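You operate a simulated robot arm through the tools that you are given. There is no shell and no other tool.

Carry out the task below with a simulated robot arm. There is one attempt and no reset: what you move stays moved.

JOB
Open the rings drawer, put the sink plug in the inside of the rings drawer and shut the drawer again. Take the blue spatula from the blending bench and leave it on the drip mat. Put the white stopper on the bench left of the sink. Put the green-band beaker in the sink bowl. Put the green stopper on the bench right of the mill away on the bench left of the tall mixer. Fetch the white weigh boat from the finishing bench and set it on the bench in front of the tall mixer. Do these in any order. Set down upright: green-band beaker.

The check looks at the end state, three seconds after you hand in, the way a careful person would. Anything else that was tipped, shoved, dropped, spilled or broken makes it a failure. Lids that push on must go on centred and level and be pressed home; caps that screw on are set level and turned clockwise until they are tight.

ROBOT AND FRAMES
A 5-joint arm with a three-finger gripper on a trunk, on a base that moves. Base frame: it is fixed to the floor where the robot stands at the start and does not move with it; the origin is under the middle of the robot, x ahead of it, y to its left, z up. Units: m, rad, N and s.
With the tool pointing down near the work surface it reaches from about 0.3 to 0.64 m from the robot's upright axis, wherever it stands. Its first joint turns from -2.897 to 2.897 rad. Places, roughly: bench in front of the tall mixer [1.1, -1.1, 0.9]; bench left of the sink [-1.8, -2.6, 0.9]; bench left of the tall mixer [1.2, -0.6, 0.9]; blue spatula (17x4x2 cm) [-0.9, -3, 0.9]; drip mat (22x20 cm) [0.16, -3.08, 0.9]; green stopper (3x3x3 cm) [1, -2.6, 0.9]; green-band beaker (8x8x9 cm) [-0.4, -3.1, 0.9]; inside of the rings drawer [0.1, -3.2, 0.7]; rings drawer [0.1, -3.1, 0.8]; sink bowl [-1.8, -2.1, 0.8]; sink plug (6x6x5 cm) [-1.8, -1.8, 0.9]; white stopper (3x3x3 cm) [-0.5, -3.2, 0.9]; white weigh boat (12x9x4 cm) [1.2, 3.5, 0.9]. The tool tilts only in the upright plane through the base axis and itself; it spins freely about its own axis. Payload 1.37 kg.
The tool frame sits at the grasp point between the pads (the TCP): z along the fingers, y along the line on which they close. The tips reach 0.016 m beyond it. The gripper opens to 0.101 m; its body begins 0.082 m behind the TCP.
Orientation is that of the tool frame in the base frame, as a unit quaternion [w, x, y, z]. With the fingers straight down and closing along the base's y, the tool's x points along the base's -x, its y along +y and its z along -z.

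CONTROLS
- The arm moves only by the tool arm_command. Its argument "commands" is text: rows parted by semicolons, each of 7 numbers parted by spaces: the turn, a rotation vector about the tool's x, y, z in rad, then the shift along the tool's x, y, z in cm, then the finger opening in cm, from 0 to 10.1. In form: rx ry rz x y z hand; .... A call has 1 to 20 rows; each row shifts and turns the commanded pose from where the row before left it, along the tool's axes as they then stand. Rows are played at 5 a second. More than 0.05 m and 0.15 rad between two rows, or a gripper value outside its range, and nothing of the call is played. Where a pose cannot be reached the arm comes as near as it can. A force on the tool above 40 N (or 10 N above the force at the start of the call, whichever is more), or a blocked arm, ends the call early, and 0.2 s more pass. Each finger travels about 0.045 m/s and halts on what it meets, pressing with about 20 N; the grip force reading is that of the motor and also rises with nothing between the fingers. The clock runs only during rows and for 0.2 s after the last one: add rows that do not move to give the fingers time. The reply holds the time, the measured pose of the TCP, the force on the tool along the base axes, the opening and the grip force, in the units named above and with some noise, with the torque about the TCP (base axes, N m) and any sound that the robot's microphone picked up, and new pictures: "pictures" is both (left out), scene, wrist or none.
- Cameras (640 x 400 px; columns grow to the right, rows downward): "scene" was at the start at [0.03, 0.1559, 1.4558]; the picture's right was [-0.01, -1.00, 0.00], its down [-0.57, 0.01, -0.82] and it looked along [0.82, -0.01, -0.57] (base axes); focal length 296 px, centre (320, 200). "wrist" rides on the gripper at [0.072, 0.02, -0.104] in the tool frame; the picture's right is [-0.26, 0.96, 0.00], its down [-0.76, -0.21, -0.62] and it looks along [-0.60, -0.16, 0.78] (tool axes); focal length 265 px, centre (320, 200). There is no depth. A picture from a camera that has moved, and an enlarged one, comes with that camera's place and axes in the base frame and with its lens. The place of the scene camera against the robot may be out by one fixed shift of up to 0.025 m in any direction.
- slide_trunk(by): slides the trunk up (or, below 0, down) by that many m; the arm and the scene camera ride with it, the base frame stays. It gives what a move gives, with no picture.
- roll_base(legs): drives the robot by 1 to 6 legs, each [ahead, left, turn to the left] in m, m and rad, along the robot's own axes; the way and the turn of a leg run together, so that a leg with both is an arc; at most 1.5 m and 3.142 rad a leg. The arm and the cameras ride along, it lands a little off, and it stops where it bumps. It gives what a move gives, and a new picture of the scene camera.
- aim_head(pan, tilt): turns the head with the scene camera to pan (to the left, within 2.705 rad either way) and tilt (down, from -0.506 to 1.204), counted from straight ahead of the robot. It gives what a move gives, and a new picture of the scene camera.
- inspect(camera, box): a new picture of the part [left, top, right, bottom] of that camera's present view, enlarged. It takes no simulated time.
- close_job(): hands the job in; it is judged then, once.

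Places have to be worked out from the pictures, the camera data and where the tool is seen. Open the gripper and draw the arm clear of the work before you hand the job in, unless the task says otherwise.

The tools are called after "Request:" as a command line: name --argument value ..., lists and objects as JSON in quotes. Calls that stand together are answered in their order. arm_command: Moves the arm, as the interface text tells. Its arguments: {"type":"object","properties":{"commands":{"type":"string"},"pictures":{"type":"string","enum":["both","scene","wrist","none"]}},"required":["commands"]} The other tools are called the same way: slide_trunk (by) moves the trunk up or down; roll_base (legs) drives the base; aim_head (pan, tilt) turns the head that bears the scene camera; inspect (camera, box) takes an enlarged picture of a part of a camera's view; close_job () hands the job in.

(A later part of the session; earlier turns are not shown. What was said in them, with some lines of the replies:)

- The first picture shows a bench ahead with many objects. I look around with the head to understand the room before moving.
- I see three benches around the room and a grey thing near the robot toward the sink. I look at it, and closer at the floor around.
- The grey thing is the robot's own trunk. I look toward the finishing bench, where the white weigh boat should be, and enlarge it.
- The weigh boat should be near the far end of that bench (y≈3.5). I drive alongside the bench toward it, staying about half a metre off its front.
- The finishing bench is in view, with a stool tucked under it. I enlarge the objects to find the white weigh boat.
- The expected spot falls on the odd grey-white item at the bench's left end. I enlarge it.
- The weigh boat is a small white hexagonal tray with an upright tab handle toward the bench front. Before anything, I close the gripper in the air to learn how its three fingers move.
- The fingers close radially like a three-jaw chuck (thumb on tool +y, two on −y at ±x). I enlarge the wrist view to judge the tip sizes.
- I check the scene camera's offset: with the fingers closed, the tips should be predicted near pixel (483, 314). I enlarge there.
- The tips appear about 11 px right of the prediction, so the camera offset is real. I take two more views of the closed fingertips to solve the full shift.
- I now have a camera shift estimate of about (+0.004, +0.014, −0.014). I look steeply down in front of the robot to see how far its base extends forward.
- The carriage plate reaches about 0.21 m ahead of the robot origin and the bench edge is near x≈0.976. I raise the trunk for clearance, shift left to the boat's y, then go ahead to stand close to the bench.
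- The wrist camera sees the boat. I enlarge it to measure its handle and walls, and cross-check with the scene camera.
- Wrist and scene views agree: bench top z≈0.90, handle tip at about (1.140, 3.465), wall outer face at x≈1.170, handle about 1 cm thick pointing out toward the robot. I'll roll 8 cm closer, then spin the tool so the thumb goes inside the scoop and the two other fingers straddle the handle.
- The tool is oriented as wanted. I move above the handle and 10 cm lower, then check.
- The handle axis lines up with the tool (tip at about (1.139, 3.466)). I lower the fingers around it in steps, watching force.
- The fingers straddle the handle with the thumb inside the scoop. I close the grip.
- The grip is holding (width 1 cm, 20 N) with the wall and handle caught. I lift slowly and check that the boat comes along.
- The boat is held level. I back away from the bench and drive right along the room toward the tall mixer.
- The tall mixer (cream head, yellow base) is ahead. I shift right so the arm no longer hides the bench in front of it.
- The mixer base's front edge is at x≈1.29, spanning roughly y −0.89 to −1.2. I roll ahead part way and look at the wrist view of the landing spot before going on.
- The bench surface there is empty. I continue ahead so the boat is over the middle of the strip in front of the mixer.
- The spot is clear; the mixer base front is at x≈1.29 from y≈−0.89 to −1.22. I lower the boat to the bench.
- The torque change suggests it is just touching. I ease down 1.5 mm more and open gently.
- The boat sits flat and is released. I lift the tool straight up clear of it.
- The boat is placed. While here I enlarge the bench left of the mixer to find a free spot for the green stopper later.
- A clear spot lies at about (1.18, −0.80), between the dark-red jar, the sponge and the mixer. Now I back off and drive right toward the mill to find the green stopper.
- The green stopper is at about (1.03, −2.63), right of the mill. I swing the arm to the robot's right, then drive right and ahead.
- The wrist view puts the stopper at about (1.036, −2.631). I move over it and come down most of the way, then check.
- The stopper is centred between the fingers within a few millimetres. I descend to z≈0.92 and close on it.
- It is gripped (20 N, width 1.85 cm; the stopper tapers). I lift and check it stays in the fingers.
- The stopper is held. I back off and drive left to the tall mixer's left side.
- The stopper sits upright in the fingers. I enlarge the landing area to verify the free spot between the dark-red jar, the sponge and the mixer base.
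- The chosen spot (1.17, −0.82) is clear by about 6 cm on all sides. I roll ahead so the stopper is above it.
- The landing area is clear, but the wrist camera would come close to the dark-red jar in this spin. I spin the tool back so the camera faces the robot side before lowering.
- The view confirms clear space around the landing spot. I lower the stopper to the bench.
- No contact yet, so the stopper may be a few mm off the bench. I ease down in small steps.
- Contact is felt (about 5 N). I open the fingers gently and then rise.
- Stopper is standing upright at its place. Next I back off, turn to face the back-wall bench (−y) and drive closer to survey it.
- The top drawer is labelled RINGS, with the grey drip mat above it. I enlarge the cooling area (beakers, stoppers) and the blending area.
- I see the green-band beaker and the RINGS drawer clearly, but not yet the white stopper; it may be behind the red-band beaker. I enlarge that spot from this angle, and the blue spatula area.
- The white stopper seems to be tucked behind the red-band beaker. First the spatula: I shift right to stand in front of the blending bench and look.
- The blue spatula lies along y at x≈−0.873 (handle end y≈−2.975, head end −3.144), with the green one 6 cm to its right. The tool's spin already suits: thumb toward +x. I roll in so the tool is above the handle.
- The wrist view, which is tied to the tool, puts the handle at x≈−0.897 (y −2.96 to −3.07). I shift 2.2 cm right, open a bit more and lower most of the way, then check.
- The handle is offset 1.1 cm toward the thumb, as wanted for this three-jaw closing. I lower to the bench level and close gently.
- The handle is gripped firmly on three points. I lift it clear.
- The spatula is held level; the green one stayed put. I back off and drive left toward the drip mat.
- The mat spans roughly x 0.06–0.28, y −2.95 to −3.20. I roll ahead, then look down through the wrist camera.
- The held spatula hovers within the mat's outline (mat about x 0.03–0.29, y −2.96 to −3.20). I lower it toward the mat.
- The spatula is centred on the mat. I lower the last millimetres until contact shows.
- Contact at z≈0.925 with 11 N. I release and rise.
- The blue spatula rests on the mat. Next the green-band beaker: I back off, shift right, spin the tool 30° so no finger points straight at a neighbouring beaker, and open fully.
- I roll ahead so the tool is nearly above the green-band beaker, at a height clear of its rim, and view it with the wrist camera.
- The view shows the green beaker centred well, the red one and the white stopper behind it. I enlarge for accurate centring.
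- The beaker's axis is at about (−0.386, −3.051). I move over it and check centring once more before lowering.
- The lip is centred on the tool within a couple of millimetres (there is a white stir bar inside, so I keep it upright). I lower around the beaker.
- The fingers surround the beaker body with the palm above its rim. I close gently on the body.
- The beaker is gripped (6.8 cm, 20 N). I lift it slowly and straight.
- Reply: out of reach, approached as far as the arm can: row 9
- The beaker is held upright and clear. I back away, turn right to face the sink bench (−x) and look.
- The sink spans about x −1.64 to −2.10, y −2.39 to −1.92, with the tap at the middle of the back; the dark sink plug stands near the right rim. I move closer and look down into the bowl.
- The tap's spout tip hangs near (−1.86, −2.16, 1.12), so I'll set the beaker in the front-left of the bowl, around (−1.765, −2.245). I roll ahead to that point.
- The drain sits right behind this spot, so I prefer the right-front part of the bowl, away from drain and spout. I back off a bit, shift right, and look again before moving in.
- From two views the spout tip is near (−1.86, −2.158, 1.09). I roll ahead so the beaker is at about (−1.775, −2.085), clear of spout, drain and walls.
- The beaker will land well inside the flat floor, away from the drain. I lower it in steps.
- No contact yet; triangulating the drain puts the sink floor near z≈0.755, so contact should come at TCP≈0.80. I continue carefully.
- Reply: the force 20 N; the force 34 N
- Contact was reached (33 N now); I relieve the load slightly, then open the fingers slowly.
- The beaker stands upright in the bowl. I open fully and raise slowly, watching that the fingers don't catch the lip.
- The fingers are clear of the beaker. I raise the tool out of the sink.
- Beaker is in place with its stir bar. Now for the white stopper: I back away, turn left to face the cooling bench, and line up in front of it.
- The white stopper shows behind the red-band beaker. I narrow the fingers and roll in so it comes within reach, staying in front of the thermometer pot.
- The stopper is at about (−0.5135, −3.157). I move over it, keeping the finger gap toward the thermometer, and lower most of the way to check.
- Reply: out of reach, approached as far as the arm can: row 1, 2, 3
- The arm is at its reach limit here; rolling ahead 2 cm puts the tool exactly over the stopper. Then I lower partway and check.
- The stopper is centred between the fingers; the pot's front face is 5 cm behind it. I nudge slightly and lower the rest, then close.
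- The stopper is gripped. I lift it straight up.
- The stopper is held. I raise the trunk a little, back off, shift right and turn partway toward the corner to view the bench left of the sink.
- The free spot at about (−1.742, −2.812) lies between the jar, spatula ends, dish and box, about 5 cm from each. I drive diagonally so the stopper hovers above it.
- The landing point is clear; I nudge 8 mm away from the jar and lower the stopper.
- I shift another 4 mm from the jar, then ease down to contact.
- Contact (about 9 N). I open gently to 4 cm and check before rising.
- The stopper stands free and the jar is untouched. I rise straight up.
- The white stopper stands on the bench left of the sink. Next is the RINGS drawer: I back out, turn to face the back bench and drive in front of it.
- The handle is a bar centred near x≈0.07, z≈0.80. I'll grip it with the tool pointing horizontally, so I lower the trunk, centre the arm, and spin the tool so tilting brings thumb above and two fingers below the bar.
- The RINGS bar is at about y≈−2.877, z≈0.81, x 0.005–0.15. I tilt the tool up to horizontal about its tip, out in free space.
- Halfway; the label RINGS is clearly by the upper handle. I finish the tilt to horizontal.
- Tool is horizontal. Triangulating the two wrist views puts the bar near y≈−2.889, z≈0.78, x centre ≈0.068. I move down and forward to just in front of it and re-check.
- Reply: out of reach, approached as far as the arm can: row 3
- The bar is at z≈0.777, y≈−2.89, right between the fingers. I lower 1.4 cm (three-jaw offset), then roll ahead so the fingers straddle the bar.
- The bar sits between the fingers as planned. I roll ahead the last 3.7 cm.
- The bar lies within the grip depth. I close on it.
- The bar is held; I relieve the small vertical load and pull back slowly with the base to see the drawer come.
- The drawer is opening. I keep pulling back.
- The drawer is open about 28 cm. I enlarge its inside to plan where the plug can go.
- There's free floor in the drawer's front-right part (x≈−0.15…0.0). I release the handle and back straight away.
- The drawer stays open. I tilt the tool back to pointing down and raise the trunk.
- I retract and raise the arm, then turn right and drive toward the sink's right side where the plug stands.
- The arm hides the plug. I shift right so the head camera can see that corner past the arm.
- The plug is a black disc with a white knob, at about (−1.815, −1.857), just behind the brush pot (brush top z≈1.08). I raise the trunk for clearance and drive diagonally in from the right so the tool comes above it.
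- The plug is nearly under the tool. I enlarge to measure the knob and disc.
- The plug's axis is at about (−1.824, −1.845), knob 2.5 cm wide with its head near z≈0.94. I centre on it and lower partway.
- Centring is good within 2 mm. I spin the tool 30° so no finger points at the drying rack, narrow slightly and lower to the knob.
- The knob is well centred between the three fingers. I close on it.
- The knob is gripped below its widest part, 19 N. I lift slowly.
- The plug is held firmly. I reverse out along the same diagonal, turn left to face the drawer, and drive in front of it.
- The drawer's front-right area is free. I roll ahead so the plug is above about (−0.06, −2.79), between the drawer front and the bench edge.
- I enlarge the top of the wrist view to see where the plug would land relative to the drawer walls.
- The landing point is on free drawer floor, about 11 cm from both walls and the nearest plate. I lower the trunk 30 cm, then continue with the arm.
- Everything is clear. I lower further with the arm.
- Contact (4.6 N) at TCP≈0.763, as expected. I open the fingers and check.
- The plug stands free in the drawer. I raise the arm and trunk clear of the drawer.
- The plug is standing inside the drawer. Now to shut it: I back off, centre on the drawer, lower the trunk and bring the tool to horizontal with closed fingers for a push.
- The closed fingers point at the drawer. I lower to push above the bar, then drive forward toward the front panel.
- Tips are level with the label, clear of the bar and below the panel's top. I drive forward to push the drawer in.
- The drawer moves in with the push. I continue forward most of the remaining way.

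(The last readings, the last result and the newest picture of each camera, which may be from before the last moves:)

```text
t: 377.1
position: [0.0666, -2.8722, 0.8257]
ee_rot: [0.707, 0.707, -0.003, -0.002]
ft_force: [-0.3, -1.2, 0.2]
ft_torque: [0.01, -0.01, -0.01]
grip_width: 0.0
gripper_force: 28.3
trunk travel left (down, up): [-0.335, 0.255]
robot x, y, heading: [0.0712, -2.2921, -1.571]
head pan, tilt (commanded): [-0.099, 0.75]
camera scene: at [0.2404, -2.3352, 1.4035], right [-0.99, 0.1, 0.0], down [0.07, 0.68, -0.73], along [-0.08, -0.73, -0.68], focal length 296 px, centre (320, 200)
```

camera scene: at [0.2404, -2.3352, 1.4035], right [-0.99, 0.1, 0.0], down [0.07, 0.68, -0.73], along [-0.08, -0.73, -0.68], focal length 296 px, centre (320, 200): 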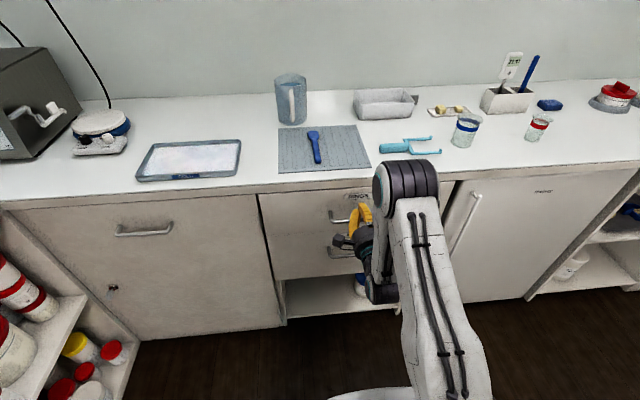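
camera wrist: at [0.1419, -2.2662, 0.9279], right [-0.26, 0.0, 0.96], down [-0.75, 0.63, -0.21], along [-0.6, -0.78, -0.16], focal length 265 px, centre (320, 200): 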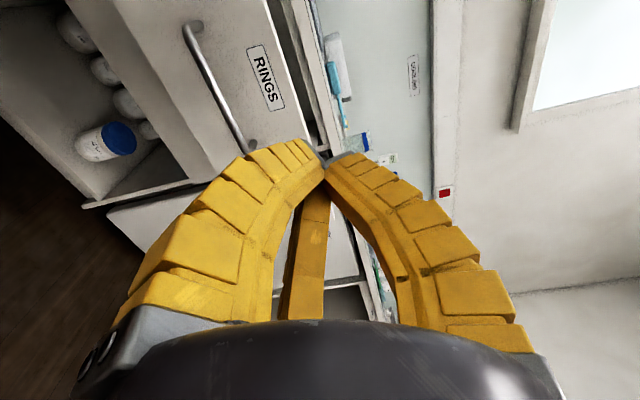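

Nearly shut. I finish with small arm pushes so that the contact force stops the motion when it is home.

Request:
arm_command --commands "0 0 0 0 0 0.8 0; 0 0 0 0 0 0.8 0; 0 0 0 0 0 0.8 0; 0 0 0 0 0 0.5 0; 0 0 0 0 0 0 0"

Request:
inspect --camera "wrist" --box '[100, 0, 500, 250]'

```text
t: 378.3
position: [0.0674, -2.9004, 0.8239]
ee_rot: [0.707, 0.708, -0.002, -0.003]
ft_force: [-0.1, 0.3, 0.6]
ft_torque: [0.04, 0.01, -0.01]
grip_width: 0.0001
gripper_force: 27.1
trunk travel left (down, up): [-0.335, 0.255]
robot x, y, heading: [0.0704, -2.293, -1.575]
head pan, tilt (commanded): [-0.099, 0.75]
camera scene: at [0.2404, -2.3351, 1.4036], right [-0.99, 0.1, 0.0], down [0.07, 0.68, -0.73], along [-0.08, -0.73, -0.68], focal length 296 px, centre (320, 200)
camera wrist: at [0.1399, -2.7976, 0.8448], right [-0.26, 0.0, 0.96], down [-0.75, 0.63, -0.21], along [-0.6, -0.78, -0.17], focal length 265 px, centre (320, 200)
```

scene: 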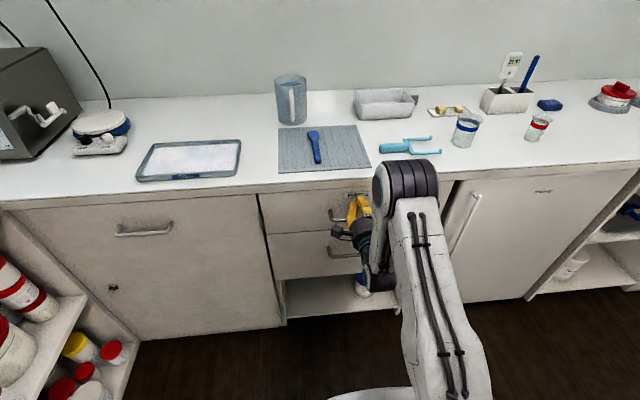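
wrist: 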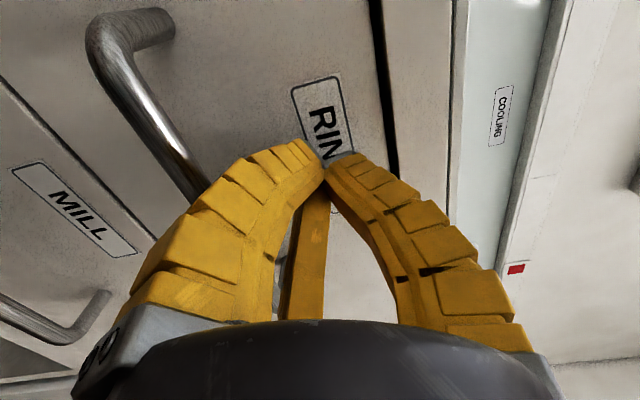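

```text
1.60 times, centred on (300, 125) of wrist
camera zoom: at [0.1399, -2.7976, 0.8448], right [-0.26, 0.0, 0.96], down [-0.75, 0.63, -0.21], along [-0.6, -0.78, -0.17], focal length 425 px, centre (352, 320)
```

zoom: 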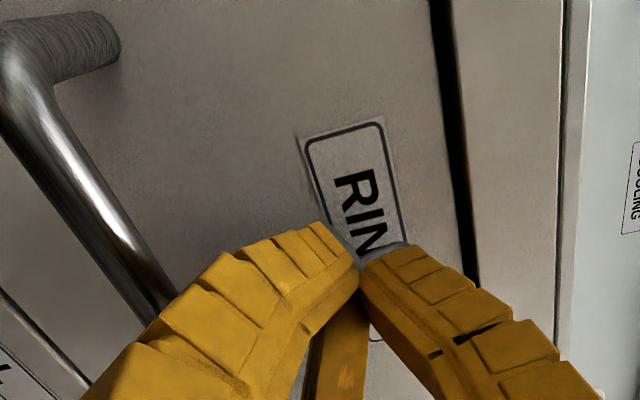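

The view and the zero force suggest the tips may not be pressing right now. I push on in small steps until a firm contact shows.

Request:
arm_command --commands "0 0 0 0 0 0.4 0; 0 0 0 0 0 0.4 0; 0 0 0 0 0 0.4 0; 0 0 0 0 0 0 0" --pictures "none"

```text
t: 379.3
position: [0.0668, -2.9128, 0.8246]
ee_rot: [0.706, 0.708, -0.002, -0.003]
ft_force: [-0.6, 0.0, -0.1]
ft_torque: [0.02, 0.0, 0.01]
grip_width: 0.0001
gripper_force: 27.9
trunk travel left (down, up): [-0.335, 0.255]
robot x, y, heading: [0.073, -2.2936, -1.573]
head pan, tilt (commanded): [-0.099, 0.75]
```

Request:
arm_command --commands "0 0 0 0 0 0.4 0; 0 0 0 0 0 0.4 0; 0 0 0 0 0 0.4 0; 0 0 0 0 0 0 0" --pictures "both"

Request:
inspect --camera "scene" --box '[230, 150, 470, 300]'

```text
t: 380.1
position: [0.0668, -2.9174, 0.8239]
ee_rot: [0.705, 0.709, -0.003, -0.003]
ft_force: [1.7, 25.1, 8.2]
ft_torque: [-0.13, 0.0, 0.0]
grip_width: 0.0061
gripper_force: 27.8
trunk travel left (down, up): [-0.335, 0.255]
robot x, y, heading: [0.0697, -2.2913, -1.572]
head pan, tilt (commanded): [-0.099, 0.75]
stopped in row 4: the force on the tool passed its limit at 41 N (the readings are from after the stop); the commanded pose is now the measured one
camera scene: at [0.2406, -2.3296, 1.4038], right [-0.99, 0.1, 0.0], down [0.07, 0.68, -0.73], along [-0.08, -0.73, -0.68], focal length 296 px, centre (320, 200)
camera wrist: at [0.1398, -2.815, 0.8455], right [-0.26, 0.0, 0.96], down [-0.75, 0.63, -0.2], along [-0.6, -0.78, -0.17], focal length 265 px, centre (320, 200)
```

scene: 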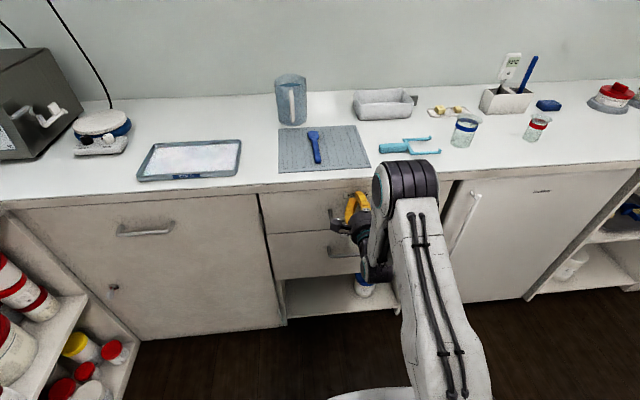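
wrist: 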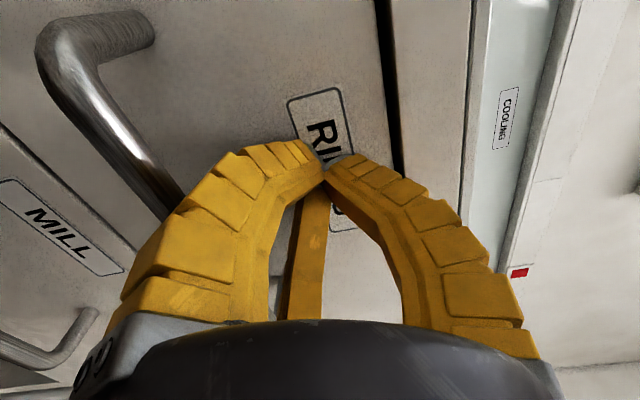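

```text
2.67 times, centred on (350, 225) of scene
camera zoom: at [0.2406, -2.3296, 1.4038], right [-0.99, 0.1, 0.0], down [0.07, 0.68, -0.73], along [-0.08, -0.73, -0.68], focal length 789 px, centre (240, 133)
```

zoom: 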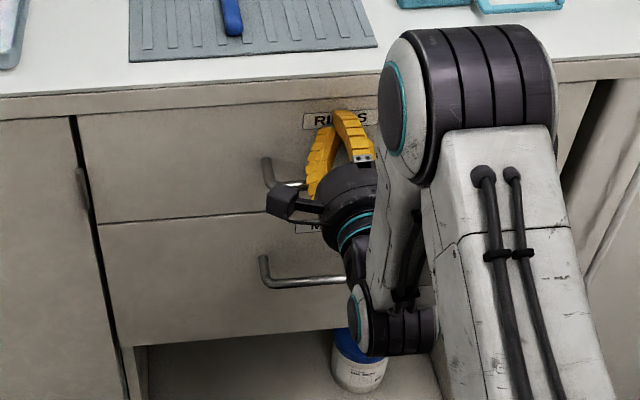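

The contact stopped firmly with the front flush with the drawer below, so it is shut. I retract the arm and back away.

Request:
arm_command --commands "0 0 0 0 0 -1 0; 0 0 0 0 0 -2 0; 0 0 0 0 0 -2 0; 0 0 0 0 0 0 0" --pictures "none"

Request:
roll_base --legs '[[-0.4, 0, 0]]'

Request:
inspect --camera "scene" --box '[220, 80, 476, 240]'

```text
t: 381.1
position: [0.0684, -2.8719, 0.8228]
ee_rot: [0.704, 0.71, -0.003, -0.003]
ft_force: [0.8, 0.6, 0.6]
ft_torque: [0.03, 0.02, 0.0]
grip_width: 0.0
gripper_force: 28.2
trunk travel left (down, up): [-0.335, 0.255]
robot x, y, heading: [0.0724, -2.2945, -1.573]
head pan, tilt (commanded): [-0.099, 0.75]
```

```text
t: 383.6
position: [0.0694, -2.4722, 0.8236]
ee_rot: [0.704, 0.71, -0.002, -0.002]
ft_force: [-0.8, -0.4, 0.6]
ft_torque: [0.0, -0.01, -0.01]
grip_width: 0.0001
gripper_force: 28.3
trunk travel left (down, up): [-0.335, 0.255]
robot x, y, heading: [0.0681, -1.8953, -1.576]
head pan, tilt (commanded): [-0.099, 0.75]
camera scene: at [0.242, -1.9351, 1.4036], right [-0.99, 0.1, 0.0], down [0.07, 0.68, -0.73], along [-0.08, -0.73, -0.68], focal length 296 px, centre (320, 200)
```

scene: 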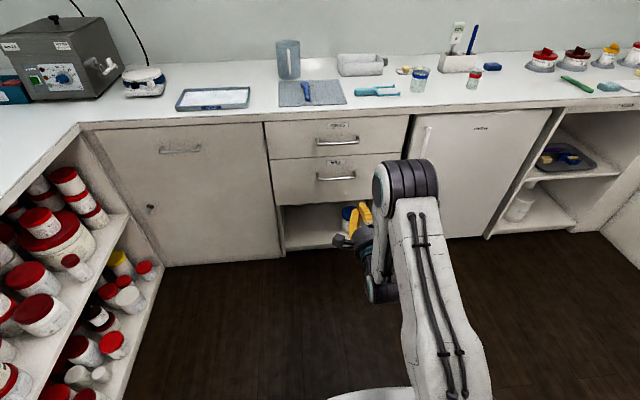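

```text
2.50 times, centred on (348, 160) of scene
camera zoom: at [0.242, -1.9351, 1.4036], right [-0.99, 0.1, 0.0], down [0.07, 0.68, -0.73], along [-0.08, -0.73, -0.68], focal length 740 px, centre (250, 300)
```

zoom: 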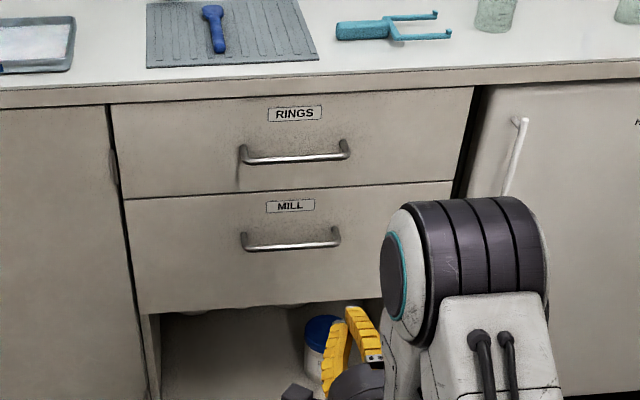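

The drawer is shut flush and the spatula still lies on the mat. I open the gripper, tilt the tool back down in free space, and then look around once more to verify everything.

Request:
arm_command --commands "0.14 0 0 0 0 0 3; 0.14 0 0 0 0 0 5; 0.14 0 0 0 0 0 7; 0.14 0 0 0 0 0 9; 0.14 0 0 0 0 0 10; 0.14 0 0 0 0 0 10; 0.14 0 0 0 0 0 10; 0.14 0 0 0 0 0 10; 0.14 0 0 0 0 0 10; 0.14 0 0 0 0 0 10; 0.14 0 0 0 0 0 10; 0.03 0 0 0 0 0 10; 0 0 0 0 0 0 10" --pictures "none"

Request:
slide_trunk --by 0.2

Request:
roll_base --legs '[[-0.8, 0, 0]]'

Request:
aim_head --pan -1.05 --tilt 0.5

Request:
inspect --camera "scene" --box '[160, 100, 480, 300]'

Request:
aim_head --pan 1.57 --tilt 0.5

Request:
inspect --camera "scene" --box '[160, 100, 480, 300]'

```text
t: 386.4
position: [0.0684, -2.4734, 0.821]
ee_rot: [-0.004, 1.0, -0.003, 0.001]
ft_force: [-0.4, -0.5, -0.2]
ft_torque: [-0.02, 0.03, 0.0]
grip_width: 0.1
gripper_force: 0.0
trunk travel left (down, up): [-0.335, 0.255]
robot x, y, heading: [0.0754, -1.8901, -1.577]
head pan, tilt (commanded): [-0.099, 0.75]
```

```text
t: 388.6
position: [0.0682, -2.4724, 1.0225]
ee_rot: [-0.005, 1.0, -0.004, 0.0]
ft_force: [-0.2, 1.1, 0.4]
ft_torque: [0.0, -0.01, 0.03]
grip_width: 0.1001
gripper_force: 0.1
trunk travel left (down, up): [-0.535, 0.055]
robot x, y, heading: [0.0749, -1.8936, -1.572]
head pan, tilt (commanded): [-0.099, 0.75]
```

```text
t: 392.8
position: [0.0727, -1.6783, 1.0235]
ee_rot: [-0.003, 1.0, 0.0, 0.0]
ft_force: [-0.1, 0.4, 0.4]
ft_torque: [-0.03, -0.03, 0.0]
grip_width: 0.1
gripper_force: 0.0
trunk travel left (down, up): [-0.535, 0.055]
robot x, y, heading: [0.0755, -1.0972, -1.567]
head pan, tilt (commanded): [-0.099, 0.75]
camera scene: at [0.2434, -1.1387, 1.6036], right [-1.0, 0.1, 0.0], down [0.07, 0.68, -0.73], along [-0.07, -0.73, -0.68], focal length 296 px, centre (320, 200)
```

scene: 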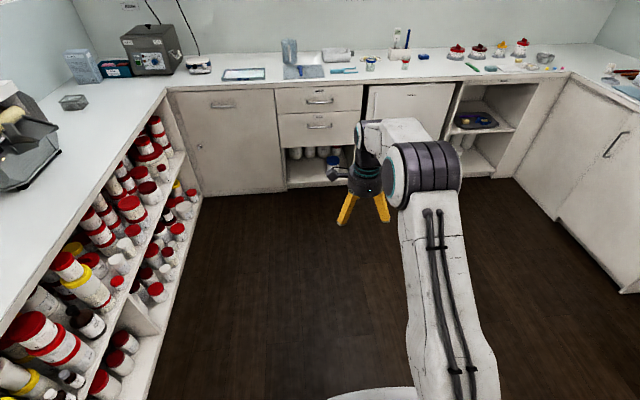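

```text
t: 394.1
position: [0.0735, -1.6771, 1.0233]
ee_rot: [-0.004, 1.0, -0.001, 0.0]
ft_force: [-0.2, -0.3, 0.2]
ft_torque: [0.0, 0.04, -0.01]
grip_width: 0.0998
gripper_force: 0.2
trunk travel left (down, up): [-0.535, 0.055]
robot x, y, heading: [0.0691, -1.098, -1.565]
head pan, tilt (commanded): [-1.051, 0.499]
camera scene: at [0.1727, -1.102, 1.6255], right [-0.5, 0.87, 0.0], down [0.42, 0.24, -0.88], along [-0.76, -0.44, -0.48], focal length 296 px, centre (320, 200)
```

scene: 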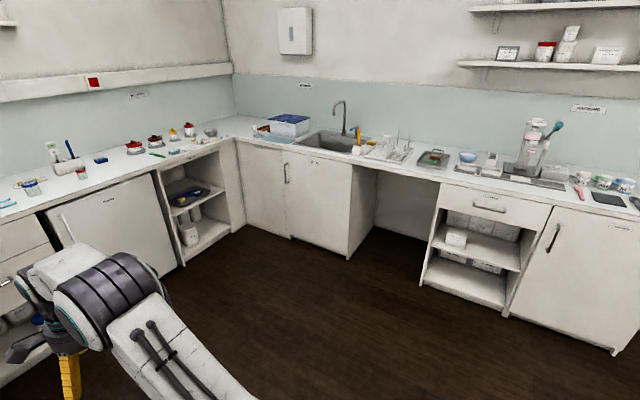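

```text
2.00 times, centred on (320, 200) of scene
camera zoom: at [0.1727, -1.102, 1.6255], right [-0.5, 0.87, 0.0], down [0.42, 0.24, -0.88], along [-0.76, -0.44, -0.48], focal length 592 px, centre (320, 200)
```

zoom: 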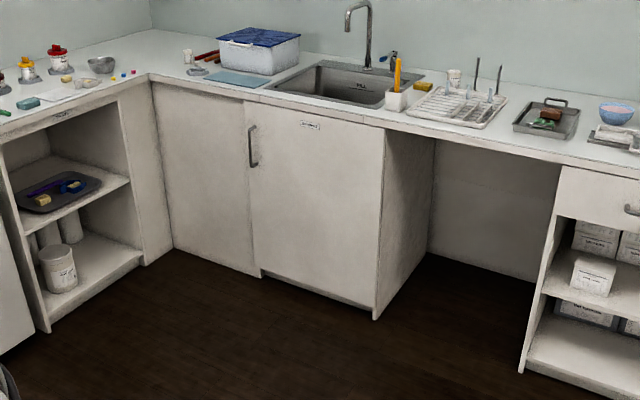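

```text
t: 396.4
position: [0.0715, -1.6769, 1.0229]
ee_rot: [-0.003, 1.0, -0.001, 0.001]
ft_force: [-0.3, 0.7, 0.3]
ft_torque: [-0.02, -0.01, -0.03]
grip_width: 0.0999
gripper_force: 0.1
trunk travel left (down, up): [-0.535, 0.055]
robot x, y, heading: [0.0729, -1.1051, -1.563]
head pan, tilt (commanded): [1.571, 0.499]
camera scene: at [0.3425, -1.0566, 1.6255], right [0.0, -1.0, 0.0], down [-0.48, 0.0, -0.88], along [0.88, 0.0, -0.48], focal length 296 px, centre (320, 200)
```

scene: 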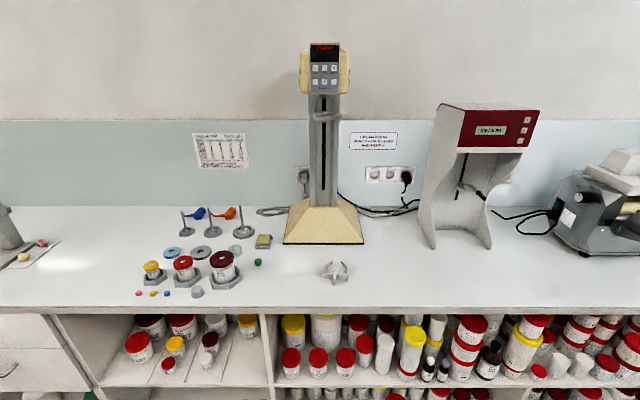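

```text
2.00 times, centred on (320, 200) of scene
camera zoom: at [0.3425, -1.0566, 1.6255], right [0.0, -1.0, 0.0], down [-0.48, 0.0, -0.88], along [0.88, 0.0, -0.48], focal length 592 px, centre (320, 200)
```

zoom: 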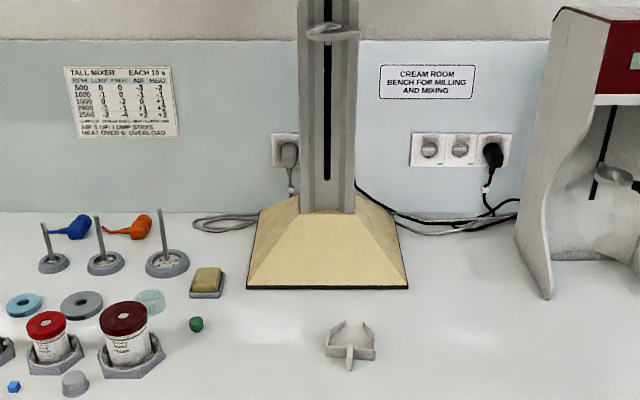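

The mixer bench shows the boat in front of the tall mixer and the green stopper to its left. The drawer is shut, the other pieces are in place, and the arm is clear with the gripper open. I hand in the job.

Request:
close_job

```text
The job is handed in.
```

I've done all six tasks and handed the job in; I haven't seen the check's result. The gripper was open and the arm was clear of the benches when I did.

| Item | Where it is now |
|---|---|
| Sink plug | Inside the rings drawer, which I pushed until it stopped and sat flush with the drawer below |
| Blue spatula | On the drip mat |
| White stopper | Standing on the bench left of the sink |
| Green-band beaker | Upright in the sink bowl, with the stir bar that was already in it |
| Green stopper | Standing on the bench left of the tall mixer |
| White weigh boat | Flat on the bench in front of the tall mixer |

- **White stopper:** it is about 40 cm from the sink's edge, near the corner. The space closer in was taken up by the lidded box, mat and dish.
- **Green stopper:** it is about 8 cm left of the mixer's base and a little forward of it, because jars filled the middle of that area.
- **Plug:** it was standing upright before I shut the drawer; I could not see it afterwards.

I saw nothing else knocked or moved when I looked around at the end, apart from the inside of the drawer.
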